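You operate a simulated robot arm through the tools that you are given. There is no shell and no other tool. Be economical: measure what you need, move in short steps, check, and stop when the job is done.

The job below is to be done with a simulated robot arm. You get a single attempt, and the scene is never put back.

JOB
Set the slider by the orange ticket, roll the panel to its yellow stop, then on to the green stop.
Fine: the panel on the rollers; black slider at the ticket's size first; yellow stop down, then up again, green stop down; the panel meets stop and fence each time; clamp, guide, other stops and the line's other panels, boards, crates and wooden blocks stay.

It is judged by the outcome, as a careful person would: the job done as asked, and still so three seconds after it is handed in. It fails if anything else is knocked over, pushed out of place, dropped, spilled or broken.

ROBOT AND FRAMES
A 6-joint arm with a two-finger parallel gripper on a trunk, on a base that drives. Base frame: it is fixed to the floor where the robot stands at the start and does not move with it; the origin is under the middle of the robot, x ahead of it, y to its left, z up. Readings come in m, rad, newtons and seconds.
With the tool pointing down near the work surface it reaches from about 0.2 to 0.38 m from the robot's upright axis, wherever it stands. Its first joint turns from -2.007 to 2.007 rad. Places, roughly: black panel [1.25, -0.75, 1]; black slider [0.5, 0.2, 1]; blue guide [1, 1.9, 0.9]; blue stop [-2.1, 2.1, 0.5]; brown panel [1.25, -0.75, 1]; fence clamp [0.5, 1.3, 1]; green stop [0.5, 1.1, 1]; grey panel [1.75, 6.75, 0.25]; infeed rollers [1.1, 0.8, 0.9]; long board [1, 0.75, 0.5]; orange crate [1.5, 6.25, 0.25]; orange stop [0.5, 1.9, 1]; white board [-2.5, 1.75, 0.5]; white panel [-2.25, 3.5, 1.25]; wooden block [2, 6.25, 0.25]; wooden block (6x8x5 cm) [1.5, -0.6, 0.8]. Payload 4.2 kg.
Tool frame: the origin (TCP) lies between the finger pads and is the grasp point; the fingertips stand 0.023 m ahead of it; z points along the fingers, y is the line along which they close. The gripper opens to 0.094 m. The fingers are 0.038 m wide and 0.01 m thick; the gripper's body (0.054 by 0.096 m) begins 0.039 m behind the TCP.
Orientation is told as [roll, pitch, yaw] about the base's x, y, z axes, in that order, counted from this pose: with the fingers straight down and closing along the base's y, the tool's x points along the base's -x, its y along +y and its z along -z.

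CONTROLS
- The arm moves only by the tool send_rows. Its argument "plan" is a list that holds one entry, the list of rows, each a list of 6 numbers: the shift along the base's x, y, z in m, then the turn, a rotation vector about the base's x, y, z in rad. In form: [[[x, y, z, ax, ay, az], ...]]. A call has 1 to 20 rows; each row is the pose to reach, as a shift and turn from the pose commanded when the call began. "jaw" is the opening, from 0 (shut) to 1 (fully open), set as the call begins (left out, the last holds). Each row takes 0.2 s and may step no farther than 0.05 m and 0.15 rad from the row before; otherwise, or with a gripper value out of range, the whole call is refused. A pose out of reach is approached as far as the arm can. The call stops where the force on the tool passes 60 N (or 10 N more than at its start, if that is more) or the arm is blocked; 0.2 s more then pass. The fingers move at their own pace (about 0.108 m/s each) and stop on an object; they squeeze with about 40 N. The grip force told is the motor's: it shows also when the fingers shut on nothing. Time passes only in rows, and 0.2 s behind the last, so rows that repeat a pose let the fingers close. It gives the time, the measured TCP pose, the force on the tool (base axes), the opening and the grip force at its end, in the units of the frame above (readings bear some noise), with the torque about the TCP (base axes, N m) and any sound that the robot's microphone picked up.
- Cameras (640 x 400 px; columns grow to the right, rows downward): "scene" is now at [0.2349, 0.1878, 1.3796]; the picture's right is [-0.06, -1.00, 0.00], its down [-0.69, 0.04, -0.72] and it looks along [0.72, -0.04, -0.69] (base axes); focal length 227 px, centre (320, 200). "wrist" rides on the gripper at [0.086, 0.016, -0.074] in the tool frame; the picture's right is [-0.18, 0.98, 0.00], its down [-0.58, -0.11, -0.81] and it looks along [-0.79, -0.15, 0.59] (tool axes); focal length 243 px, centre (320, 200). There is no depth. A picture from a camera that has moved, and an enlarged one, comes with that camera's place and axes in the base frame and with its lens.
- get_image(camera): a new picture of that camera. It takes no simulated time.
- lift_body(by): slides the trunk up (or, below 0, down) by that many m; the arm and the scene camera ride with it, the base frame stays. It gives what a move gives, with no picture.
- steer(legs): drives the robot by 1 to 6 legs, each [ahead, turn to the left] in m and rad, along the robot's own axes; the way and the turn of a leg run together, so that a leg with both is an arc; at most 1.5 m and 3.142 rad a leg. The arm and the cameras ride along, it lands a little off, and it stops where it bumps. It gives what a move gives.
- turn_head(pan, tilt): turns the head with the scene camera to pan (to the left, within 1.396 rad either way) and tilt (down, from -0.506 to 1.204), counted from straight ahead of the robot. It gives what a move gives.
- inspect(camera, box): a new picture of the part [left, top, right, bottom] of that camera's present view, enlarged. It takes no simulated time.
- close_job(): hands the job in; it is judged then, once.

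Work in short steps. Places have to be worked out from the pictures, the camera data and where the tool is seen: move nearer, look again, correct. Check each grasp and each placing, and mend what went wrong. You have 120 turns and 82 pictures in all, those below and enlarged ones among them. Open the gripper and draw the arm clear of the work before you hand the job in, unless the task says otherwise; then end with one line.

The tools are called after "Call:" as a command line: name --argument value ..., lists and objects as JSON in quotes. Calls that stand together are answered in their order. send_rows: Moves the arm, as the interface text tells. Its arguments: {"type":"object","properties":{"plan":{"type":"array"},"jaw":{"type":"number"}},"required":["plan"]} The other tools are called the same way: lift_body (by) slides the trunk up or down; steer (legs) drives the base; turn_head (pan, tilt) turns the head that bears the scene camera; get_image (camera) takes a picture; inspect (camera, box) takes an enlarged picture of a part of a camera's view; close_job () hands the job in.

At the start:

```text
time_s: 0.0
ee_pos: [0.6011, -0.0399, 1.17]
orientation: [0.001, 0.0, 0.0]
contact_force: [0.6, -0.7, -1.0]
torque: [0.0, -0.01, -0.01]
opening: 0.094
gripper_force: 0.0
trunk travel left (down, up): [-0.75, 0.24]
robot x, y, heading: [-0.0022, 0.0001, -0.004]
head pan, tilt: [-0.059, 0.759]
```

scene: 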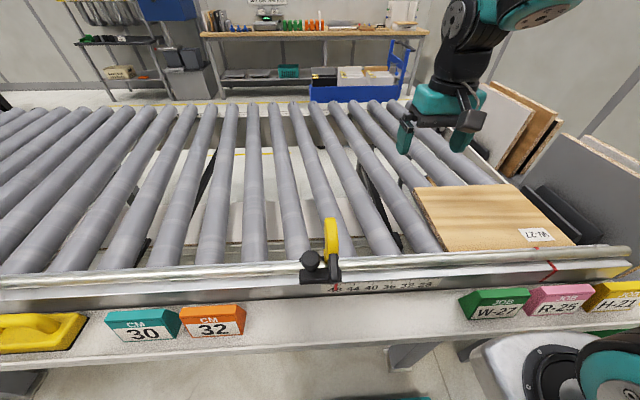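
wrist: 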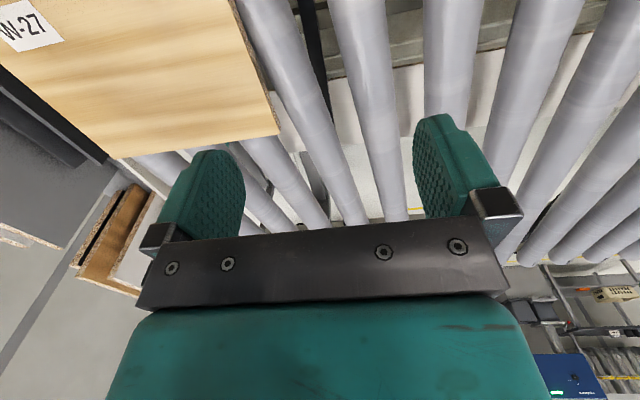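

The orange ticket seems to read 32, the slider with a yellow flag stands on a scale along the fence. I look closer at slider and scale.

Call:
inspect --camera "scene" --box '[270, 210, 470, 335]'

Call:
inspect --camera "scene" --box '[400, 180, 640, 330]'

Call:
turn_head --pan 0.9 --tilt 0.7

Call:
get_image --camera "scene"

```text
3.20 times, centred on (370, 272) of scene
camera zoom: at [0.2349, 0.1878, 1.3796], right [-0.06, -1.0, 0.0], down [-0.69, 0.04, -0.72], along [0.72, -0.04, -0.69], focal length 726 px, centre (160, -32)
```

zoom: 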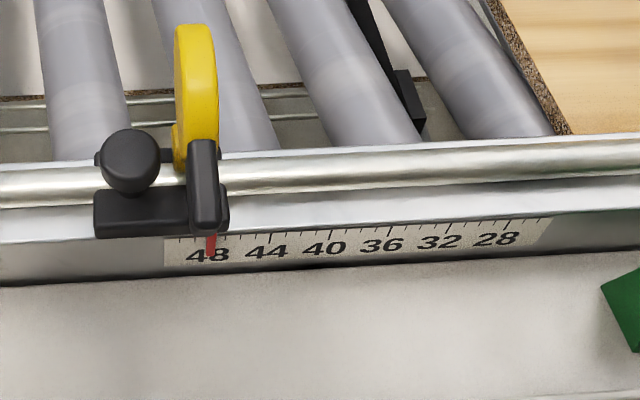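

```text
2.67 times, centred on (520, 255) of scene
camera zoom: at [0.2349, 0.1878, 1.3796], right [-0.06, -1.0, 0.0], down [-0.69, 0.04, -0.72], along [0.72, -0.04, -0.69], focal length 605 px, centre (-213, 53)
```

zoom: 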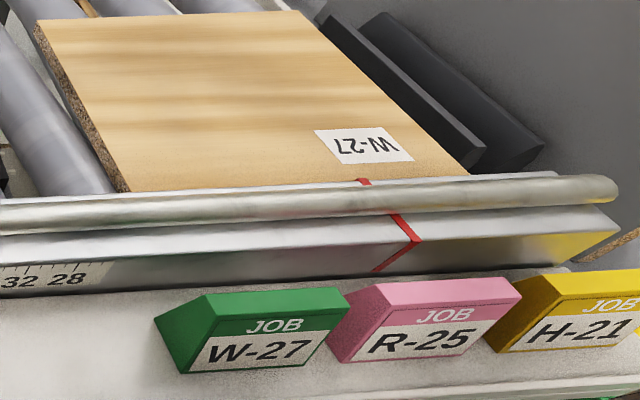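

```text
time_s: 1.2
ee_pos: [0.6021, -0.0403, 1.1692]
orientation: [-0.001, 0.001, 0.0]
contact_force: [0.5, -1.1, 0.1]
torque: [0.03, 0.0, 0.03]
opening: 0.094
gripper_force: 0.1
trunk travel left (down, up): [-0.75, 0.24]
robot x, y, heading: [0.0007, -0.0006, -0.001]
head pan, tilt: [0.901, 0.7]
```

```text
77 pictures are left
camera scene: at [0.2054, 0.2593, 1.3847], right [0.78, -0.62, 0.0], down [-0.4, -0.5, -0.76], along [0.48, 0.6, -0.64], focal length 227 px, centre (320, 200)
```

scene: 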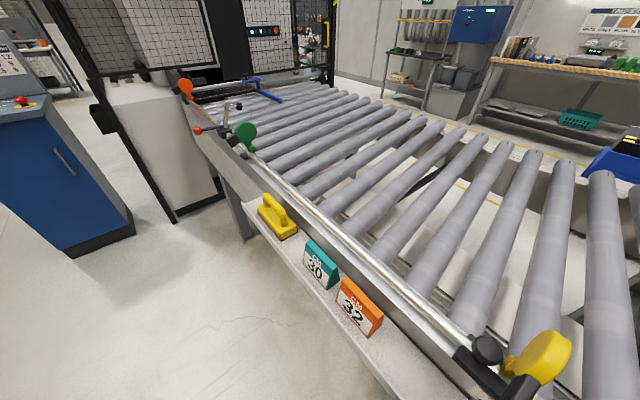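

The ticket reads 32 and the slider's pointer sits near 48. I look down at the robot's near side and slider for measuring.

Call:
turn_head --pan -0.3 --tilt 1.0

Call:
get_image --camera "scene"

Call:
inspect --camera "scene" --box '[160, 130, 400, 280]'

```text
time_s: 2.6
ee_pos: [0.6029, -0.0391, 1.1698]
orientation: [0.001, 0.0, 0.001]
contact_force: [0.9, 0.8, -0.2]
torque: [0.02, -0.03, -0.01]
opening: 0.0942
gripper_force: 0.1
trunk travel left (down, up): [-0.75, 0.24]
robot x, y, heading: [-0.004, 0.0026, -0.004]
head pan, tilt: [-0.3, 1.0]
```

```text
76 pictures are left
camera scene: at [0.2191, 0.1722, 1.3613], right [-0.29, -0.96, 0.0], down [-0.8, 0.25, -0.54], along [0.52, -0.16, -0.84], focal length 227 px, centre (320, 200)
```

scene: 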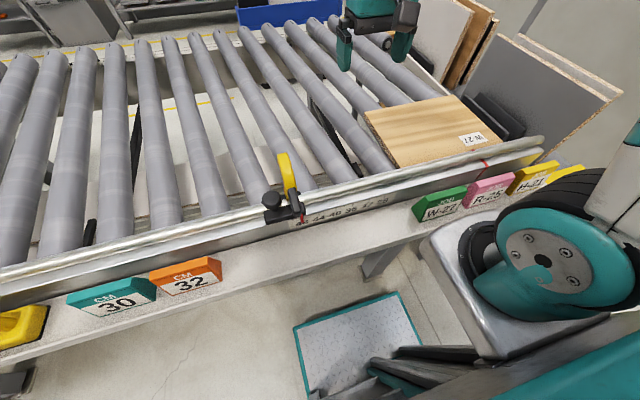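

```text
2.67 times, centred on (280, 205) of scene
camera zoom: at [0.2191, 0.1722, 1.3613], right [-0.29, -0.96, 0.0], down [-0.8, 0.25, -0.54], along [0.52, -0.16, -0.84], focal length 605 px, centre (427, 187)
```

zoom: 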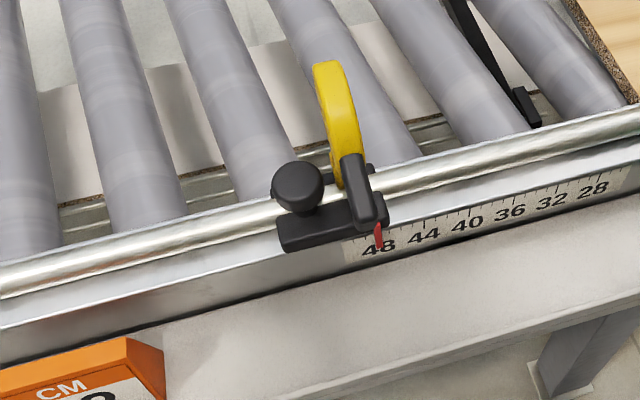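

By triangulating the scale (20 cm between 48 and 28), scale zero matches the red fence line; size 32 should lie near y = -0.016, the pointer now near 0.144. I turn the gripper to view the slider from the side with the wrist camera.

Call:
send_rows --plan '[[[-0.01, 0.01, 0, 0, 0, 0.15], [-0.02, 0.01, 0, 0, 0, 0.3], [-0.03, 0.01, 0, 0, 0, 0.45], [-0.04, 0.01, 0, 0, 0, 0.6], [-0.05, 0.01, 0, 0, 0, 0.75], [-0.06, 0.01, 0, 0, 0, 0.9], [-0.07, 0.01, 0, 0, 0, 1.05], [-0.08, 0.01, -0.03, 0, 0, 1.2], [-0.09, 0.01, -0.05, 0, 0, 1.35], [-0.1, 0.01, -0.07, 0, 0, 1.5], [-0.1, 0.01, -0.08, 0, 0, 1.57]]]' --jaw 0.6

Call:
get_image --camera "wrist"

Call:
get_image --camera "scene"

```text
time_s: 5.0
ee_pos: [0.5017, -0.0283, 1.0896]
orientation: [0.0, 0.0, 1.572]
contact_force: [-0.9, -0.3, 0.0]
torque: [0.0, 0.02, 0.01]
opening: 0.0564
gripper_force: 0.1
trunk travel left (down, up): [-0.75, 0.24]
robot x, y, heading: [-0.0002, 0.0014, -0.002]
head pan, tilt: [-0.3, 1.0]
```

```text
74 pictures are left
camera wrist: at [0.4861, -0.116, 1.1652], right [-0.98, 0.18, 0.0], down [0.11, 0.58, 0.81], along [0.15, 0.79, -0.59], focal length 243 px, centre (320, 200)
```

wrist: 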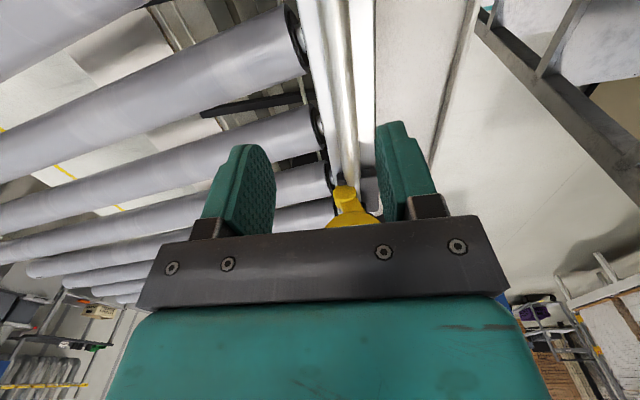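

```text
73 pictures are left
camera scene: at [0.219, 0.1721, 1.3613], right [-0.3, -0.96, 0.0], down [-0.8, 0.25, -0.54], along [0.52, -0.16, -0.84], focal length 227 px, centre (320, 200)
```

scene: 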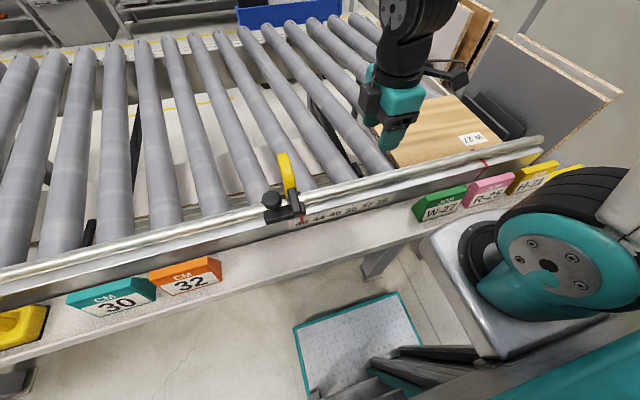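

The wrist camera looks inward over the fingers; I need to move nearer the slider to see it past the gripper.

Call:
send_rows --plan '[[[0, 0.04, 0.02, 0, 0, 0], [-0.01, 0.08, 0.03, 0, 0, 0], [-0.02, 0.1, 0.04, 0, 0, 0]]]'

Call:
get_image --camera "wrist"

Call:
inspect --camera "scene" --box '[200, 100, 440, 250]'

```text
time_s: 5.8
ee_pos: [0.482, 0.0716, 1.1302]
orientation: [-0.001, -0.001, 1.569]
contact_force: [-0.3, -0.5, 0.5]
torque: [0.01, 0.03, 0.01]
opening: 0.0562
gripper_force: 0.1
trunk travel left (down, up): [-0.75, 0.24]
robot x, y, heading: [0.0002, 0.0014, 0.004]
head pan, tilt: [-0.3, 1.0]
```

```text
72 pictures are left
camera wrist: at [0.4664, -0.0153, 1.2056], right [-0.98, 0.19, 0.0], down [0.11, 0.58, 0.81], along [0.15, 0.79, -0.59], focal length 243 px, centre (320, 200)
```

wrist: 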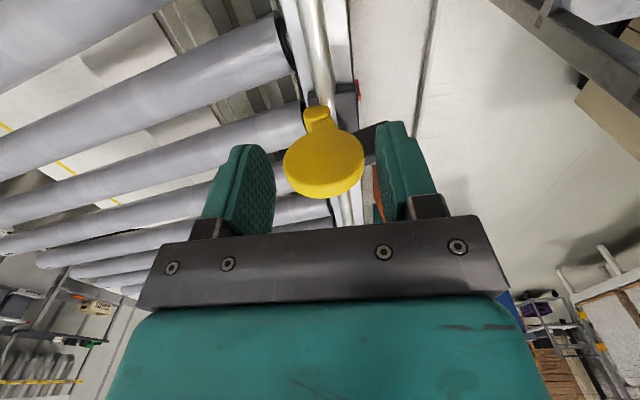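

```text
2.67 times, centred on (320, 175) of scene
camera zoom: at [0.2193, 0.1719, 1.3613], right [-0.3, -0.96, 0.0], down [-0.8, 0.25, -0.54], along [0.52, -0.16, -0.84], focal length 605 px, centre (320, 267)
```

zoom: 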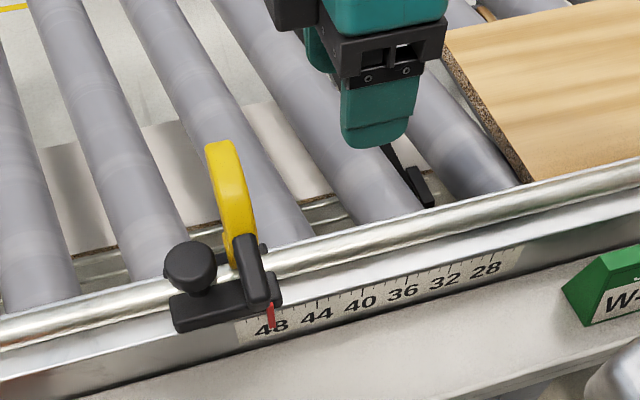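

The yellow paddle stands upright (hinge near x≈0.49, z≈0.95, y≈0.15), pointer near y≈0.143. I bring the gripper to the slider's left, closing along y, to look at the knob before pushing it.

Call:
send_rows --plan '[[[0, 0.03, 0.03, 0, 0, -0.15], [0, 0.06, 0.03, 0, 0, -0.3], [0, 0.09, 0.03, 0, 0, -0.45], [0, 0.12, 0.03, 0, 0, -0.6], [0, 0.15, 0.03, 0, 0, -0.75], [0, 0.18, 0.03, 0, 0, -0.9], [0, 0.19, 0.03, 0, 0, -1.05], [0, 0.19, 0.03, 0, 0, -1.2], [0, 0.19, 0.03, 0, 0, -1.35], [0, 0.19, 0.0, 0, 0, -1.5], [0, 0.19, -0.04, 0, 0, -1.57]]]' --jaw 0

Call:
get_image --camera "wrist"

Call:
inspect --camera "scene" --box '[120, 100, 360, 250]'

```text
time_s: 8.2
ee_pos: [0.4817, 0.2602, 1.09]
orientation: [0.003, -0.001, -0.002]
contact_force: [-1.0, 0.0, -0.5]
torque: [0.02, -0.01, 0.01]
opening: 0.0
gripper_force: 39.8
trunk travel left (down, up): [-0.75, 0.24]
robot x, y, heading: [0.0031, -0.0011, -0.007]
head pan, tilt: [-0.3, 1.0]
```

```text
70 pictures are left
camera wrist: at [0.3952, 0.2769, 1.1657], right [0.19, 0.98, 0.0], down [0.58, -0.11, 0.81], along [0.79, -0.15, -0.59], focal length 243 px, centre (320, 200)
```

wrist: 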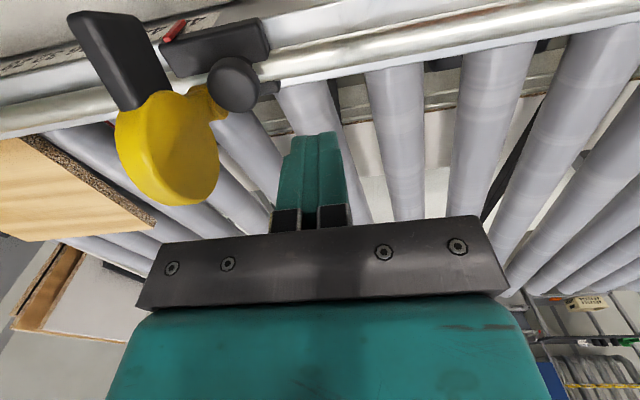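

```text
2.67 times, centred on (240, 175) of scene
camera zoom: at [0.2189, 0.172, 1.3614], right [-0.3, -0.96, 0.0], down [-0.8, 0.25, -0.54], along [0.52, -0.16, -0.84], focal length 605 px, centre (533, 267)
```

zoom: 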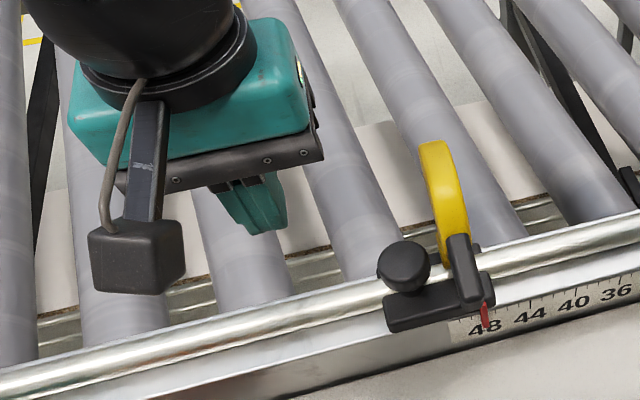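

Knob centre is about (0.482, 0.192, 0.981), radius 2 cm. I lower the closed fingers on its left side and push it along -y, first most of the way.

Call:
send_rows --plan '[[[0, 0.01, -0.05, 0, 0, 0], [0, 0.01, -0.093, 0, 0, 0], [0, -0.01, -0.093, 0, 0, 0], [0, -0.035, -0.093, 0, 0, 0], [0, -0.05, -0.093, 0, 0, 0], [0, -0.07, -0.093, 0, 0, 0], [0, -0.09, -0.093, 0, 0, 0]]]' --jaw 0

Call:
inspect --camera "scene" --box '[180, 120, 420, 270]'

```text
refused: row 1 steps farther than a row can; nothing moved
```

```text
2.67 times, centred on (300, 195) of scene
camera zoom: at [0.2189, 0.172, 1.3614], right [-0.3, -0.96, 0.0], down [-0.8, 0.25, -0.54], along [0.52, -0.16, -0.84], focal length 605 px, centre (373, 213)
```

zoom: 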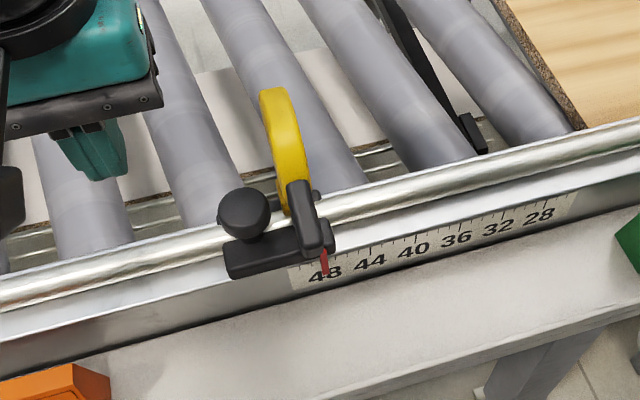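

The step was slightly too long; I repeat with smaller ones.

Call:
send_rows --plan '[[[0, 0.01, -0.045, 0, 0, 0], [0, 0.01, -0.09, 0, 0, 0], [0, 0.01, -0.093, 0, 0, 0], [0, -0.01, -0.093, 0, 0, 0], [0, -0.03, -0.093, 0, 0, 0], [0, -0.05, -0.093, 0, 0, 0], [0, -0.07, -0.093, 0, 0, 0], [0, -0.09, -0.093, 0, 0, 0]]]' --jaw 0

Call:
inspect --camera "scene" --box '[180, 120, 420, 270]'

```text
time_s: 10.0
ee_pos: [0.4813, 0.1715, 0.9973]
orientation: [0.0, 0.0, -0.001]
contact_force: [0.1, -0.4, 0.3]
torque: [0.02, 0.02, -0.01]
opening: 0.0
gripper_force: 40.1
trunk travel left (down, up): [-0.75, 0.24]
robot x, y, heading: [0.0048, -0.0001, 0.001]
head pan, tilt: [-0.3, 1.0]
```

```text
2.67 times, centred on (300, 195) of scene
camera zoom: at [0.2191, 0.1723, 1.3613], right [-0.3, -0.96, 0.0], down [-0.8, 0.25, -0.54], along [0.52, -0.16, -0.84], focal length 605 px, centre (373, 213)
```

zoom: 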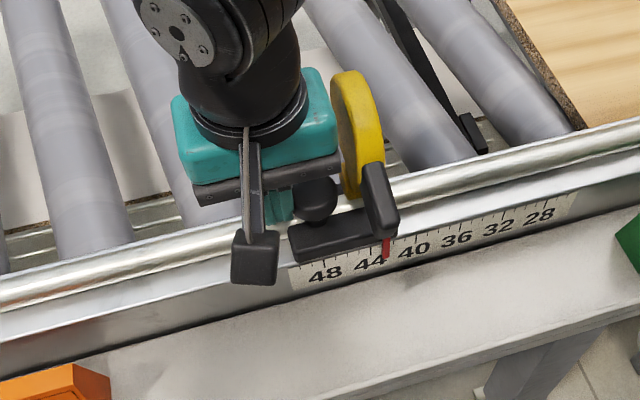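

The slider moves easily; the pointer is near 42.6. I push on to about 33, then check.

Call:
send_rows --plan '[[[0, -0.02, 0, 0, 0, 0], [0, -0.04, 0, 0, 0, 0], [0, -0.06, 0, 0, 0, 0], [0, -0.08, 0, 0, 0, 0], [0, -0.09, 0, 0, 0, 0], [0, -0.095, 0, 0, 0, 0], [0, -0.095, 0, 0, 0, 0]]]'

Call:
inspect --camera "scene" --box '[300, 160, 420, 235]'

```text
time_s: 11.6
ee_pos: [0.4822, 0.0759, 0.9984]
orientation: [-0.001, -0.001, 0.001]
contact_force: [0.2, 0.7, -1.0]
torque: [0.01, -0.03, -0.03]
opening: 0.0
gripper_force: 40.1
trunk travel left (down, up): [-0.75, 0.24]
robot x, y, heading: [-0.0019, 0.0026, -0.003]
head pan, tilt: [-0.3, 1.0]
```

```text
5.33 times, centred on (360, 198) of scene
camera zoom: at [0.2192, 0.1722, 1.3613], right [-0.3, -0.96, 0.0], down [-0.8, 0.25, -0.54], along [0.52, -0.16, -0.84], focal length 1210 px, centre (107, 213)
```

zoom: 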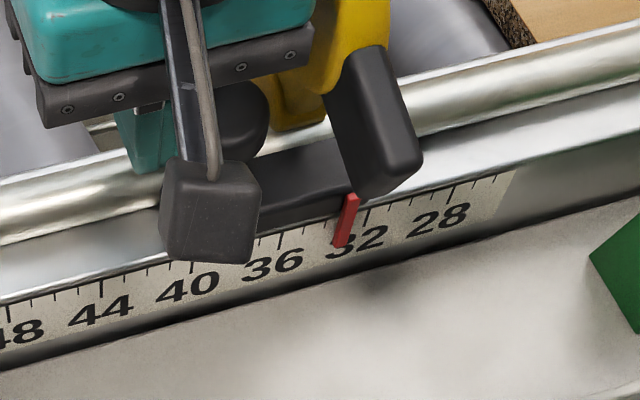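

The pointer reads about 32.8 with some parallax. I push 6 mm more, then back off and view it square-on with the wrist camera.

Call:
send_rows --plan '[[[0, -0.003, 0, 0, 0, 0], [0, -0.006, 0, 0, 0, 0], [0, -0.006, 0, 0, 0, 0], [0, 0.02, 0, 0, 0, 0], [0, 0.03, 0.04, 0, 0, 0], [0, 0.03, 0.08, 0, 0, 0], [-0.02, 0, 0.1, 0, 0, 0], [-0.03, -0.04, 0.1, 0, 0, 0], [-0.04, -0.08, 0.1, 0, 0, 0], [-0.05, -0.1, 0.1, 0, 0, 0]]]'

Call:
get_image --camera "wrist"

```text
time_s: 13.8
ee_pos: [0.4448, -0.0198, 1.1047]
orientation: [-0.001, 0.001, 0.001]
contact_force: [0.7, 0.2, -0.4]
torque: [0.03, 0.02, 0.0]
opening: 0.0
gripper_force: 39.8
out of reach, approached as far as the arm can: row 10
trunk travel left (down, up): [-0.75, 0.24]
robot x, y, heading: [0.002, -0.0014, -0.005]
head pan, tilt: [-0.3, 1.0]
```

```text
65 pictures are left
camera wrist: at [0.3589, -0.0036, 1.1796], right [0.18, 0.98, 0.0], down [0.58, -0.11, 0.81], along [0.79, -0.15, -0.59], focal length 243 px, centre (320, 200)
```

wrist: 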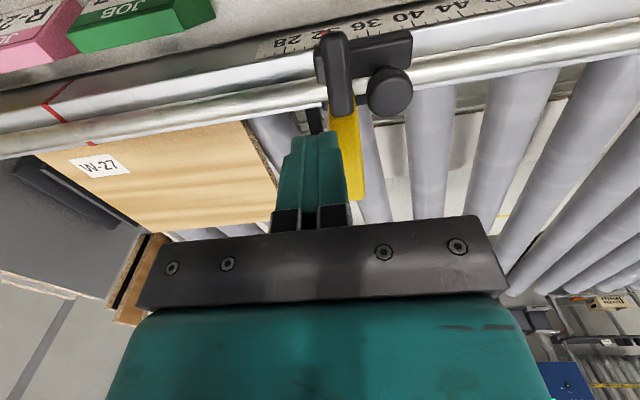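

Call:
inspect --camera "wrist" --box '[256, 0, 416, 100]'

Call:
inspect --camera "scene" --box '[320, 165, 416, 225]'

```text
4.00 times, centred on (336, 50) of wrist
camera zoom: at [0.3589, -0.0036, 1.1796], right [0.18, 0.98, 0.0], down [0.58, -0.11, 0.81], along [0.79, -0.15, -0.59], focal length 970 px, centre (256, 800)
```

zoom: 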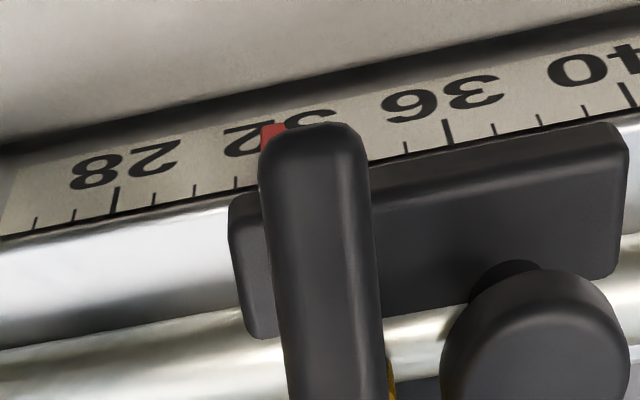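

```text
6.67 times, centred on (368, 195) of scene
camera zoom: at [0.2192, 0.1724, 1.3613], right [-0.3, -0.96, 0.0], down [-0.8, 0.25, -0.54], along [0.52, -0.16, -0.84], focal length 1512 px, centre (0, 233)
```

zoom: 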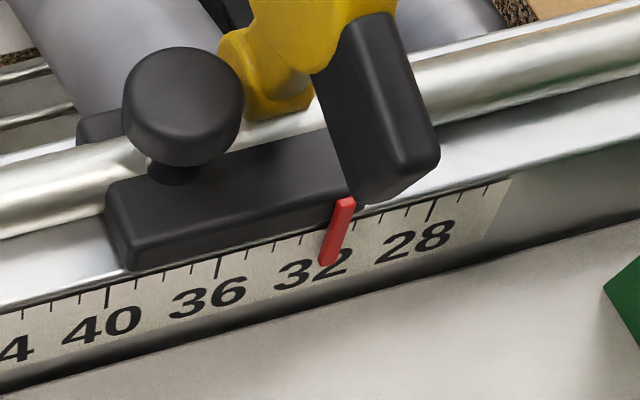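

Pointer appears within about 1–2 mm of 32. I zoom in more to decide on fine correction.

Call:
inspect --camera "wrist" --box '[280, 10, 376, 70]'

Call:
inspect --camera "scene" --box '[344, 180, 392, 210]'

```text
6.67 times, centred on (328, 40) of wrist
camera zoom: at [0.3589, -0.0036, 1.1796], right [0.18, 0.98, 0.0], down [0.58, -0.11, 0.81], along [0.79, -0.15, -0.59], focal length 1618 px, centre (267, 1267)
```

zoom: 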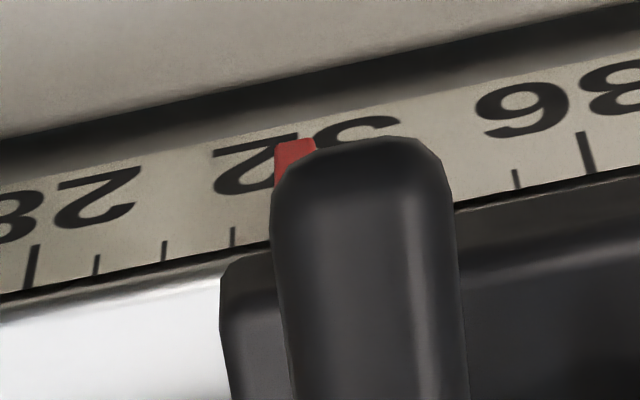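

```text
13.33 times, centred on (368, 195) of scene
camera zoom: at [0.2192, 0.1724, 1.3613], right [-0.3, -0.96, 0.0], down [-0.8, 0.25, -0.54], along [0.52, -0.16, -0.84], focal length 3025 px, centre (-320, 267)
```

zoom: 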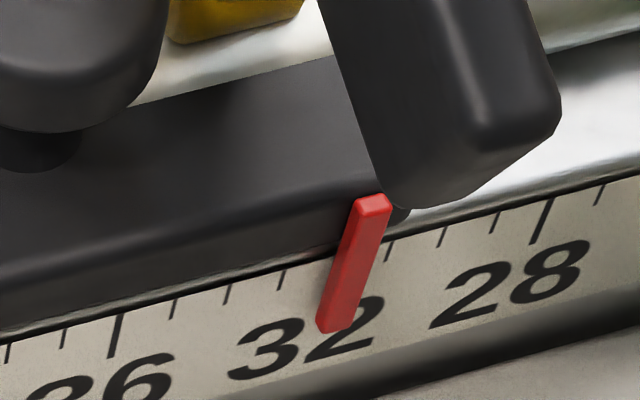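

Reading is 31.9–32 in the square-on view; good. The paddle lies in the plane y≈-0.005 with a handle lever sticking out toward me. I lower closed fingers in front of the disc's upper part and push it +x over the rollers.

Call:
send_rows --plan '[[[0, 0.014, 0, 0, 0, 0], [0, 0.014, -0.025, 0, 0, 0], [0, 0.014, -0.045, 0, 0, 0], [0.02, 0.014, -0.045, 0, 0, 0], [0.04, 0.014, -0.045, 0, 0, 0], [0.05, 0.014, -0.045, 0, 0, 0]]]'

Call:
inspect --camera "scene" --box '[280, 110, 440, 210]'

```text
time_s: 14.6
ee_pos: [0.4518, 0.0005, 1.081]
orientation: [0.008, -0.012, 0.004]
contact_force: [-29.4, -2.6, 94.2]
torque: [0.12, -1.18, -0.26]
opening: 0.0002
gripper_force: 40.1
out of reach, approached as far as the arm can: row 2, 3
trunk travel left (down, up): [-0.75, 0.24]
robot x, y, heading: [-0.0008, 0.0001, 0.001]
head pan, tilt: [-0.3, 1.0]
stopped in row 3: the force on the tool passed its limit at 160 N (the readings are from after the stop); the commanded pose is now the measured one
```

```text
4.00 times, centred on (360, 160) of scene
camera zoom: at [0.2146, 0.172, 1.3637], right [-0.3, -0.96, 0.0], down [-0.8, 0.25, -0.54], along [0.52, -0.16, -0.84], focal length 908 px, centre (160, 360)
```

zoom: 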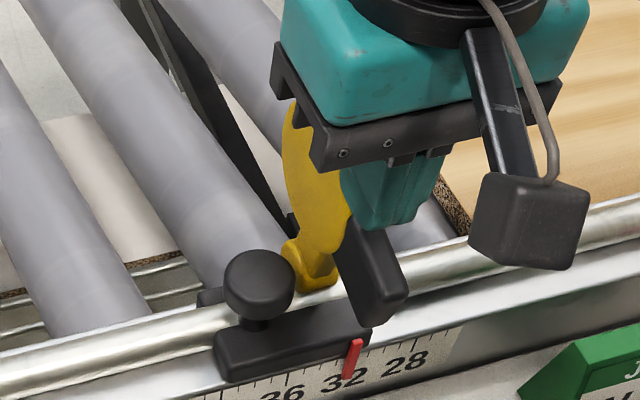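

I hit something hard (94 N upward). I back off straight up and re-look.

Call:
send_rows --plan '[[[0, -0.002, 0.03, 0, 0, 0], [0.01, -0.01, 0.07, 0, 0, 0], [0.03, -0.03, 0.11, 0, 0, 0], [0.05, -0.06, 0.13, 0, 0, 0]]]'

Call:
inspect --camera "scene" --box '[280, 110, 440, 210]'

Call:
get_image --camera "wrist"

```text
time_s: 15.6
ee_pos: [0.5043, -0.0627, 1.2052]
orientation: [0.003, -0.003, 0.003]
contact_force: [-0.3, 0.6, -0.8]
torque: [-0.03, 0.01, 0.02]
opening: 0.0
gripper_force: 39.8
trunk travel left (down, up): [-0.75, 0.24]
robot x, y, heading: [0.001, 0.0013, -0.001]
head pan, tilt: [-0.3, 1.0]
```

```text
4.00 times, centred on (360, 160) of scene
camera zoom: at [0.2188, 0.1722, 1.3612], right [-0.3, -0.96, 0.0], down [-0.8, 0.25, -0.54], along [0.52, -0.16, -0.84], focal length 908 px, centre (160, 360)
```

zoom: 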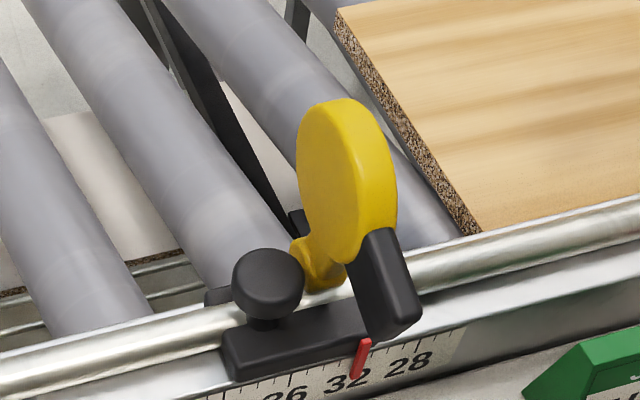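

```text
58 pictures are left
camera wrist: at [0.4176, -0.046, 1.282], right [0.18, 0.98, 0.0], down [0.58, -0.11, 0.81], along [0.79, -0.14, -0.59], focal length 243 px, centre (320, 200)
```

wrist: 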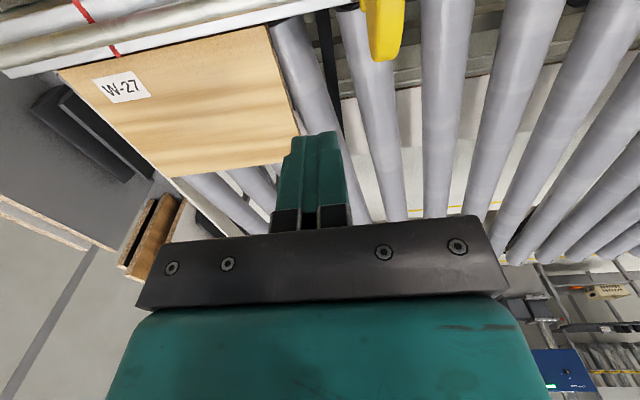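

The fingers landed on the disc's near rim (disc centre about x 0.49, z 1.045, radius 3.5 cm); the slider looks unmoved. I back the robot 8 cm so I can come down in front of the disc.

Call:
steer --legs '[[-0.08, 0]]'

Call:
get_image --camera "wrist"

```text
time_s: 16.7
ee_pos: [0.4234, -0.0612, 1.2057]
orientation: [0.005, -0.003, 0.003]
contact_force: [0.5, -0.2, -0.1]
torque: [-0.02, 0.04, 0.01]
opening: 0.0
gripper_force: 40.2
trunk travel left (down, up): [-0.75, 0.24]
robot x, y, heading: [-0.0778, 0.0001, -0.002]
head pan, tilt: [-0.3, 1.0]
```

```text
57 pictures are left
camera wrist: at [0.3375, -0.0458, 1.2816], right [0.18, 0.98, 0.01], down [0.58, -0.11, 0.81], along [0.79, -0.14, -0.59], focal length 243 px, centre (320, 200)
```

wrist: 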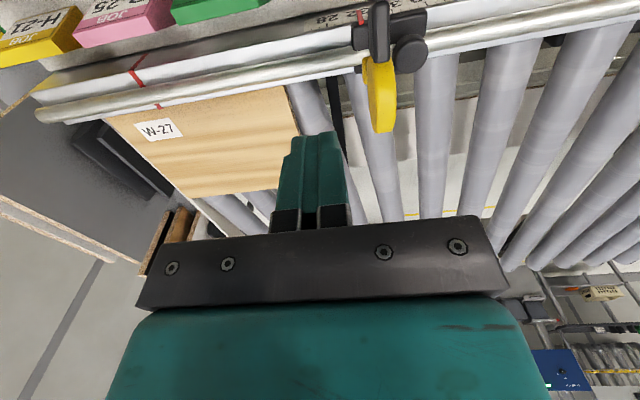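

Disc at y≈-0.0075. I come down in front of it, tip at z≈1.045 above the handle, and push forward in small steps.

Call:
send_rows --plan '[[[-0.01, 0.045, 0, 0, 0, 0], [-0.013, 0.053, -0.04, 0, 0, 0], [-0.013, 0.053, -0.08, 0, 0, 0], [-0.013, 0.053, -0.12, 0, 0, 0], [-0.013, 0.053, -0.136, 0, 0, 0], [0.007, 0.053, -0.136, 0, 0, 0], [0.027, 0.053, -0.136, 0, 0, 0], [0.047, 0.053, -0.138, 0, 0, 0], [0.06, 0.053, -0.14, 0, 0, 0]]]'

Call:
inspect --camera "scene" --box '[280, 90, 440, 190]'

```text
time_s: 18.5
ee_pos: [0.4649, -0.0078, 1.0752]
orientation: [0.008, -0.011, 0.004]
contact_force: [-17.9, -2.7, 46.0]
torque: [-0.09, 0.46, -0.11]
opening: 0.0
gripper_force: 39.6
trunk travel left (down, up): [-0.75, 0.24]
robot x, y, heading: [-0.0796, 0.0024, 0.002]
head pan, tilt: [-0.3, 1.0]
stopped in row 8: the force on the tool passed its limit at 87 N (the readings are from after the stop); the commanded pose is now the measured one
```

```text
4.00 times, centred on (360, 140) of scene
camera zoom: at [0.1361, 0.1719, 1.3623], right [-0.3, -0.96, 0.0], down [-0.8, 0.25, -0.54], along [0.52, -0.16, -0.84], focal length 908 px, centre (160, 440)
```

zoom: 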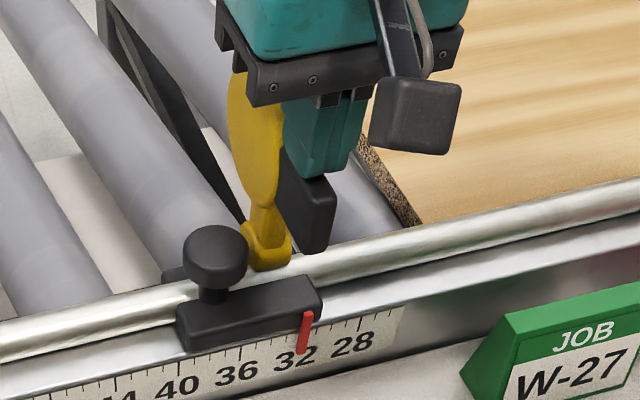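

The raising handle met my fingertips. I back off, raise the tip to z≈1.06 (above the handle's arc) and push the disc by its top.

Call:
send_rows --plan '[[[-0.03, 0, 0.008, 0, 0, 0], [-0.045, 0, 0.008, 0, 0, 0], [-0.02, 0, 0.008, 0, 0, 0], [0.0, 0, 0.008, 0, 0, 0], [0.02, 0, 0.008, 0, 0, 0], [0.04, 0, 0.008, 0, 0, 0], [0.06, 0, 0.008, 0, 0, 0], [0.07, 0, 0.008, 0, 0, 0]]]'

Call:
inspect --camera "scene" --box '[280, 90, 440, 190]'

```text
time_s: 19.9
ee_pos: [0.5033, -0.0085, 1.0828]
orientation: [0.009, -0.015, 0.001]
contact_force: [-2.7, -1.6, 24.1]
torque: [-0.02, 0.4, -0.01]
opening: 0.0
gripper_force: 40.1
trunk travel left (down, up): [-0.75, 0.24]
robot x, y, heading: [-0.0828, -0.0009, 0.004]
head pan, tilt: [-0.3, 1.0]
stopped in row 6: the force on the tool passed its limit at 72 N (the readings are from after the stop); the commanded pose is now the measured one
```

```text
4.00 times, centred on (360, 140) of scene
camera zoom: at [0.1377, 0.172, 1.3608], right [-0.3, -0.96, 0.0], down [-0.8, 0.25, -0.54], along [0.52, -0.16, -0.84], focal length 908 px, centre (160, 440)
```

zoom: 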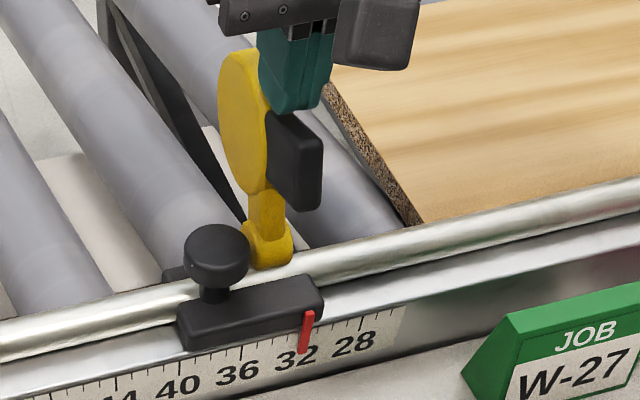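

Now it's clear the black grip is attached to the disc's near rim and swings with it. I retreat to see where it rests, then push the grip's front end instead.

Call:
send_rows --plan '[[[-0.01, 0, 0.02, 0, 0, 0], [-0.06, 0, 0.02, 0, 0, 0], [-0.1, 0, 0.02, 0, 0, 0], [-0.12, 0, 0.02, 0, 0, 0]]]'

Call:
inspect --camera "scene" --box '[280, 90, 440, 190]'

Call:
get_image --camera "wrist"

```text
time_s: 20.9
ee_pos: [0.3835, -0.0068, 1.1028]
orientation: [0.009, -0.012, 0.002]
contact_force: [0.5, -0.3, -0.3]
torque: [-0.01, 0.04, 0.01]
opening: 0.0
gripper_force: 40.1
trunk travel left (down, up): [-0.75, 0.24]
robot x, y, heading: [-0.0819, 0.0012, 0.003]
head pan, tilt: [-0.3, 1.0]
```

```text
4.00 times, centred on (360, 140) of scene
camera zoom: at [0.139, 0.1721, 1.3612], right [-0.3, -0.96, 0.0], down [-0.8, 0.25, -0.54], along [0.52, -0.16, -0.84], focal length 908 px, centre (160, 440)
```

zoom: 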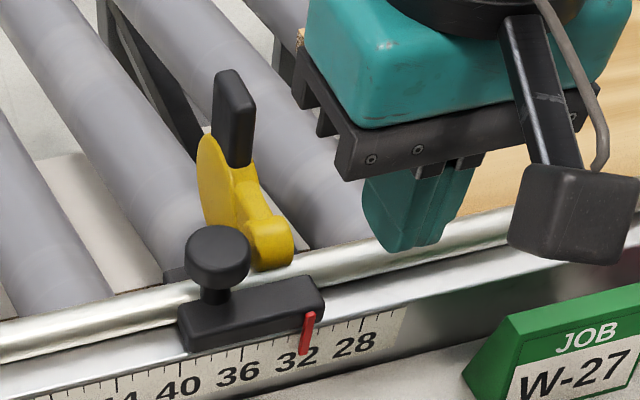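

```text
53 pictures are left
camera wrist: at [0.2968, 0.0068, 1.1771], right [0.18, 0.98, 0.01], down [0.57, -0.12, 0.81], along [0.8, -0.14, -0.58], focal length 243 px, centre (320, 200)
```

wrist: 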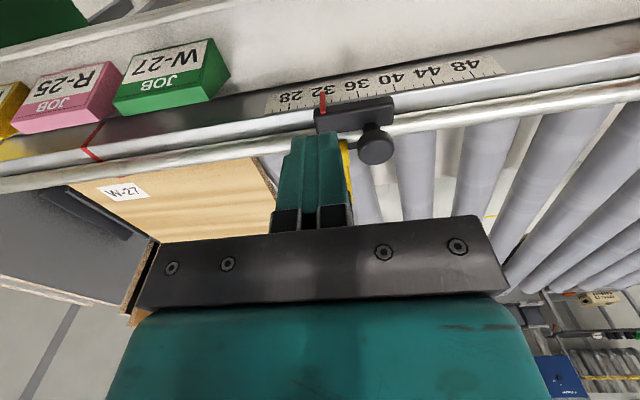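

The yellow stop fell over to its down position, grip pointing up. I check the pointer reading now that it's unobstructed.

Call:
inspect --camera "wrist" --box '[256, 60, 416, 160]'

```text
4.00 times, centred on (336, 110) of wrist
camera zoom: at [0.2968, 0.0068, 1.1771], right [0.18, 0.98, 0.01], down [0.57, -0.12, 0.81], along [0.8, -0.14, -0.58], focal length 970 px, centre (256, 560)
```

zoom: 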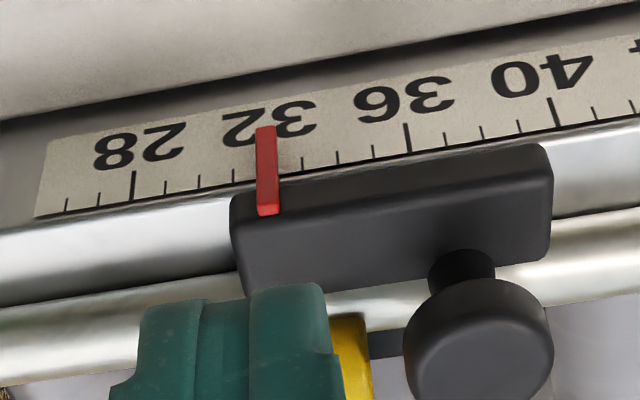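

Pointer reads 32 and the stop is down. Now I go round to the panel's right end: back off, shift about 0.36 m to the right with turns, and return facing the line.

Call:
steer --legs '[[-0.3, 0], [0, -1.571], [0.36, 0], [0, 1.571], [0.36, 0]]'

Call:
turn_head --pan -0.1 --tilt 0.9

Call:
get_image --camera "scene"

Call:
get_image --camera "wrist"

```text
time_s: 22.7
ee_pos: [0.1385, -0.0091, 1.1035]
orientation: [0.009, -0.013, -0.001]
contact_force: [-0.1, 0.4, 0.5]
torque: [0.02, 0.03, -0.03]
opening: 0.0
gripper_force: 39.4
trunk travel left (down, up): [-0.75, 0.24]
robot x, y, heading: [-0.3247, -0.0028, -0.009]
head pan, tilt: [-0.3, 1.0]
stopped in leg 1: the robot was blocked; the commanded pose is now the measured one
```

```text
time_s: 23.4
ee_pos: [0.1377, -0.0082, 1.1023]
orientation: [0.008, -0.013, 0.001]
contact_force: [-0.1, -0.3, -0.7]
torque: [0.01, 0.02, -0.03]
opening: 0.0001
gripper_force: 40.3
trunk travel left (down, up): [-0.75, 0.24]
robot x, y, heading: [-0.3258, -0.0012, 0.001]
head pan, tilt: [-0.099, 0.901]
```

```text
51 pictures are left
camera scene: at [-0.097, 0.1849, 1.3685], right [-0.1, -0.99, 0.0], down [-0.78, 0.08, -0.62], along [0.62, -0.06, -0.78], focal length 227 px, centre (320, 200)
```

scene: 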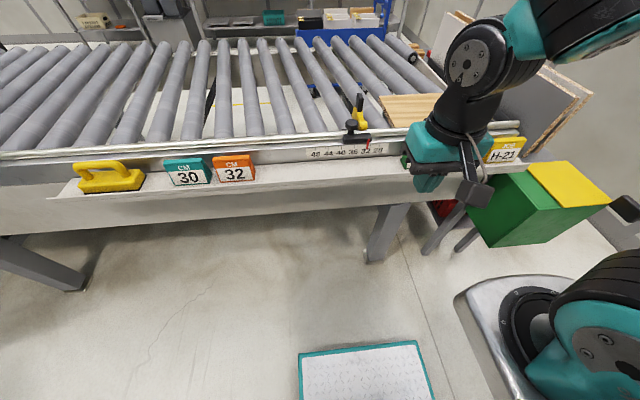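

```text
50 pictures are left
camera wrist: at [0.0515, 0.0063, 1.1778], right [0.18, 0.98, 0.01], down [0.57, -0.12, 0.81], along [0.8, -0.14, -0.58], focal length 243 px, centre (320, 200)
```

wrist: 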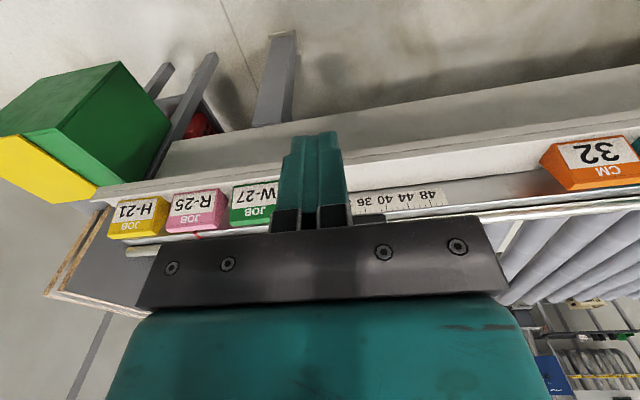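

The robot bumped something behind at x≈-0.32. I move forward a little and look to the sides and back before turning.

Call:
steer --legs '[[0.06, 0]]'

Call:
turn_head --pan -1.39 --tilt 0.7

Call:
get_image --camera "scene"

Call:
turn_head --pan 1.39 --tilt 0.8

Call:
get_image --camera "scene"

```text
time_s: 24.4
ee_pos: [0.1982, -0.0097, 1.1029]
orientation: [0.008, -0.014, -0.001]
contact_force: [0.1, 0.8, 0.2]
torque: [0.03, -0.08, 0.04]
opening: 0.0002
gripper_force: 39.8
trunk travel left (down, up): [-0.75, 0.24]
robot x, y, heading: [-0.2624, 0.0017, -0.001]
head pan, tilt: [-0.099, 0.901]
```

```text
time_s: 25.9
ee_pos: [0.198, -0.009, 1.1034]
orientation: [0.008, -0.014, 0.001]
contact_force: [0.6, 0.4, -0.3]
torque: [-0.01, -0.02, -0.01]
opening: 0.0001
gripper_force: 39.8
trunk travel left (down, up): [-0.75, 0.24]
robot x, y, heading: [-0.2638, -0.0023, -0.001]
head pan, tilt: [-1.389, 0.7]
```

```text
49 pictures are left
camera scene: at [-0.0976, 0.109, 1.3847], right [-0.98, -0.18, 0.0], down [-0.12, 0.63, -0.76], along [0.14, -0.75, -0.64], focal length 227 px, centre (320, 200)
```

scene: 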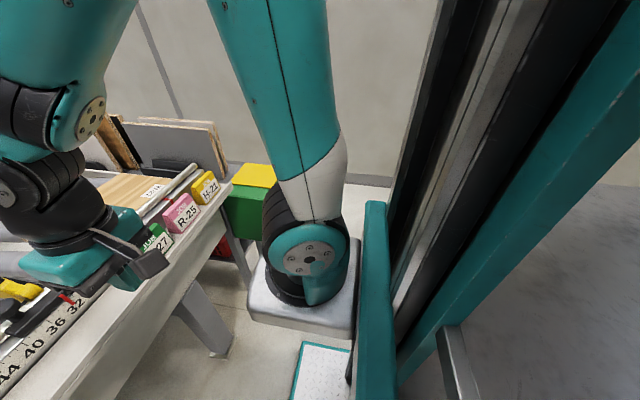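

```text
time_s: 28.3
ee_pos: [0.1969, -0.0095, 1.103]
orientation: [0.01, -0.013, 0.0]
contact_force: [-0.8, -0.4, -0.5]
torque: [0.02, -0.01, -0.03]
opening: 0.0001
gripper_force: 39.7
trunk travel left (down, up): [-0.75, 0.24]
robot x, y, heading: [-0.265, 0.0014, -0.007]
head pan, tilt: [1.389, 0.799]
```

```text
48 pictures are left
camera scene: at [-0.0982, 0.2718, 1.3765], right [0.98, -0.18, 0.0], down [-0.13, -0.7, -0.7], along [0.13, 0.69, -0.72], focal length 227 px, centre (320, 200)
```

scene: 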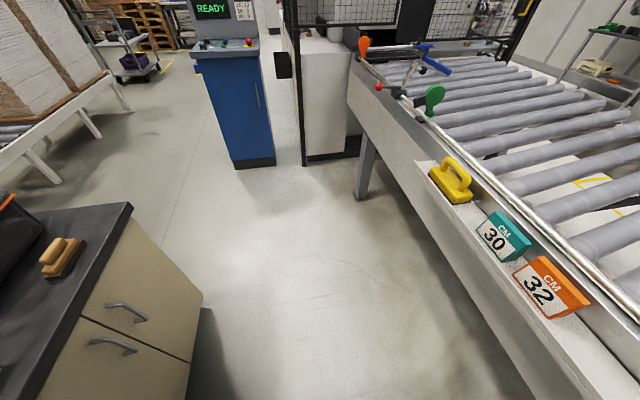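

Behind me is a cabinet (front near x≈-0.55); the rest of the aisle is free. I move to the aisle middle, then shift right with turns.

Call:
steer --legs '[[0.14, 0], [0, -1.571], [0.36, 0], [0, 1.571]]'

Call:
turn_head --pan -0.1 --tilt 0.85

Call:
get_image --camera "scene"

```text
time_s: 39.2
ee_pos: [0.3367, -0.3765, 1.1037]
orientation: [0.01, -0.015, -0.011]
contact_force: [0.2, -0.3, -1.0]
torque: [0.0, 0.01, 0.0]
opening: 0.0
gripper_force: 39.8
trunk travel left (down, up): [-0.75, 0.24]
robot x, y, heading: [-0.1231, -0.3615, -0.013]
head pan, tilt: [1.389, 0.799]
```

```text
time_s: 40.8
ee_pos: [0.3374, -0.3747, 1.1034]
orientation: [0.007, -0.013, -0.014]
contact_force: [0.4, -0.2, 0.0]
torque: [0.0, -0.02, 0.0]
opening: 0.0001
gripper_force: 39.8
trunk travel left (down, up): [-0.75, 0.24]
robot x, y, heading: [-0.1256, -0.3636, -0.013]
head pan, tilt: [-0.099, 0.85]
```

```text
47 pictures are left
camera scene: at [0.1065, -0.1796, 1.3724], right [-0.11, -0.99, 0.0], down [-0.75, 0.09, -0.66], along [0.66, -0.07, -0.75], focal length 227 px, centre (320, 200)
```

scene: 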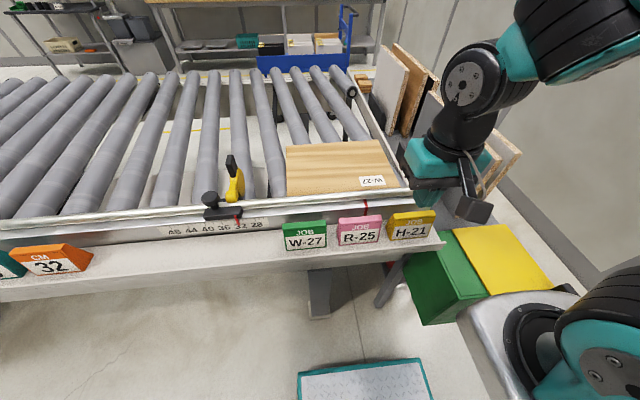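

The panel, fence and stop are well in view; the green box is at y<-0.8, clear of my path. I drive ahead 13 cm to reach the panel's right end.

Call:
steer --legs '[[0.13, 0.013]]'

Call:
get_image --camera "wrist"

Call:
get_image --camera "scene"

```text
time_s: 42.1
ee_pos: [0.4701, -0.3719, 1.103]
orientation: [0.008, -0.013, -0.001]
contact_force: [-0.1, -0.1, 0.7]
torque: [-0.01, 0.01, -0.01]
opening: 0.0
gripper_force: 39.8
trunk travel left (down, up): [-0.75, 0.24]
robot x, y, heading: [0.0049, -0.363, 0.001]
head pan, tilt: [-0.099, 0.85]
```

```text
46 pictures are left
camera wrist: at [0.3829, -0.3562, 1.1779], right [0.18, 0.98, 0.01], down [0.57, -0.12, 0.81], along [0.8, -0.14, -0.58], focal length 243 px, centre (320, 200)
```

wrist: 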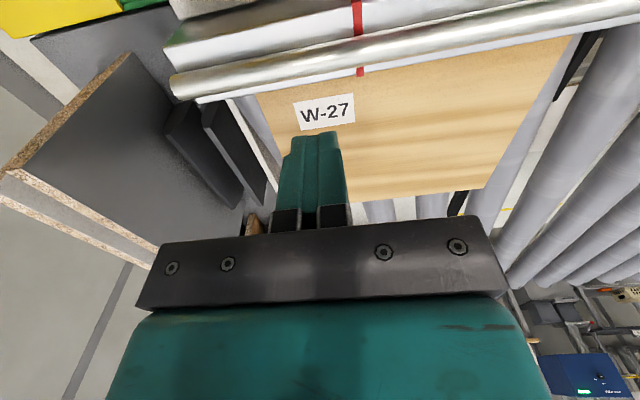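

```text
45 pictures are left
camera scene: at [0.2371, -0.1779, 1.3724], right [-0.1, -0.99, 0.0], down [-0.75, 0.08, -0.66], along [0.66, -0.07, -0.75], focal length 227 px, centre (320, 200)
```

scene: 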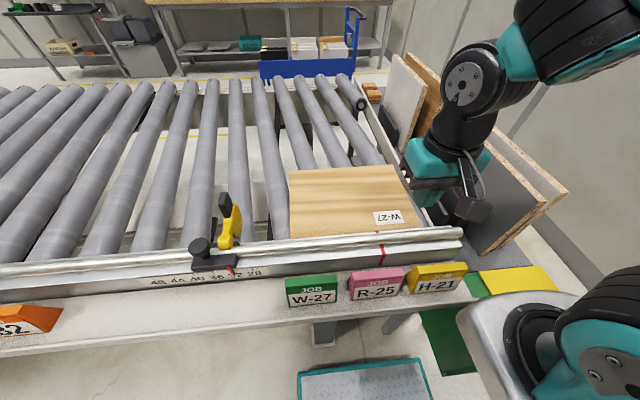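

Panel's top is near z≈0.931, left edge y≈-0.135, right edge y≈-0.43. I move the closed fingers beyond the right edge at x≈0.58, lower to just above panel height, and look.

Call:
send_rows --plan '[[[0.03, -0.03, 0.0, 0, 0, 0], [0.06, -0.06, 0.0, 0, 0, 0], [0.09, -0.085, 0.0, 0, 0, 0], [0.11, -0.092, 0.0, 0, 0, 0], [0.11, -0.092, -0.04, 0, 0, 0], [0.11, -0.092, -0.08, 0, 0, 0], [0.11, -0.092, -0.12, 0, 0, 0]]]'

Call:
get_image --camera "wrist"

Call:
inspect --camera "scene" --box '[340, 130, 500, 230]'

```text
time_s: 43.7
ee_pos: [0.58, -0.4641, 0.9832]
orientation: [0.008, -0.014, 0.0]
contact_force: [0.2, 0.8, 0.7]
torque: [0.0, -0.05, 0.01]
opening: 0.0
gripper_force: 40.5
trunk travel left (down, up): [-0.75, 0.24]
robot x, y, heading: [0.0057, -0.3601, -0.004]
head pan, tilt: [-0.099, 0.85]
```

```text
44 pictures are left
camera wrist: at [0.4932, -0.4484, 1.0581], right [0.18, 0.98, 0.01], down [0.57, -0.12, 0.81], along [0.8, -0.14, -0.58], focal length 243 px, centre (320, 200)
```

wrist: 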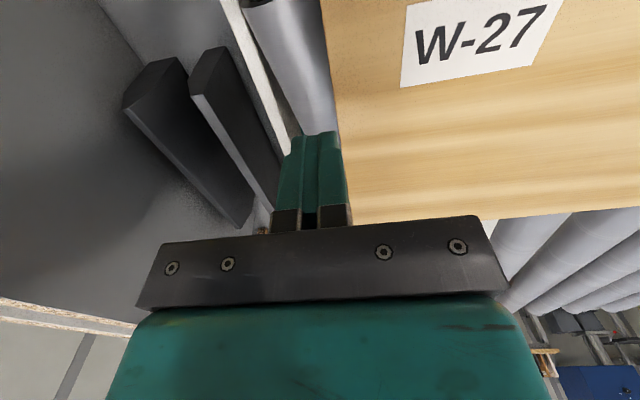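

```text
4.00 times, centred on (420, 180) of scene
camera zoom: at [0.2366, -0.1778, 1.3726], right [-0.1, -0.99, 0.0], down [-0.75, 0.08, -0.66], along [0.66, -0.07, -0.75], focal length 908 px, centre (-80, 280)
```

zoom: 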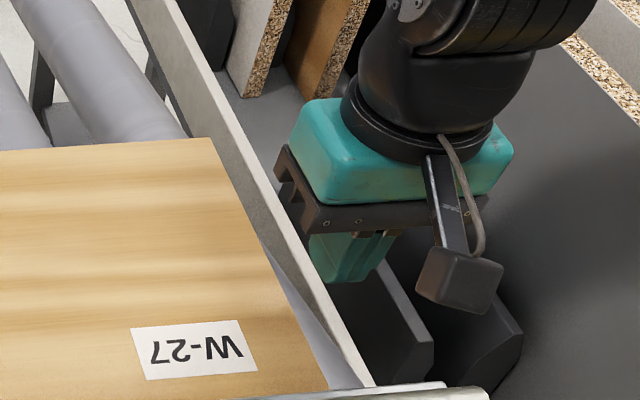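

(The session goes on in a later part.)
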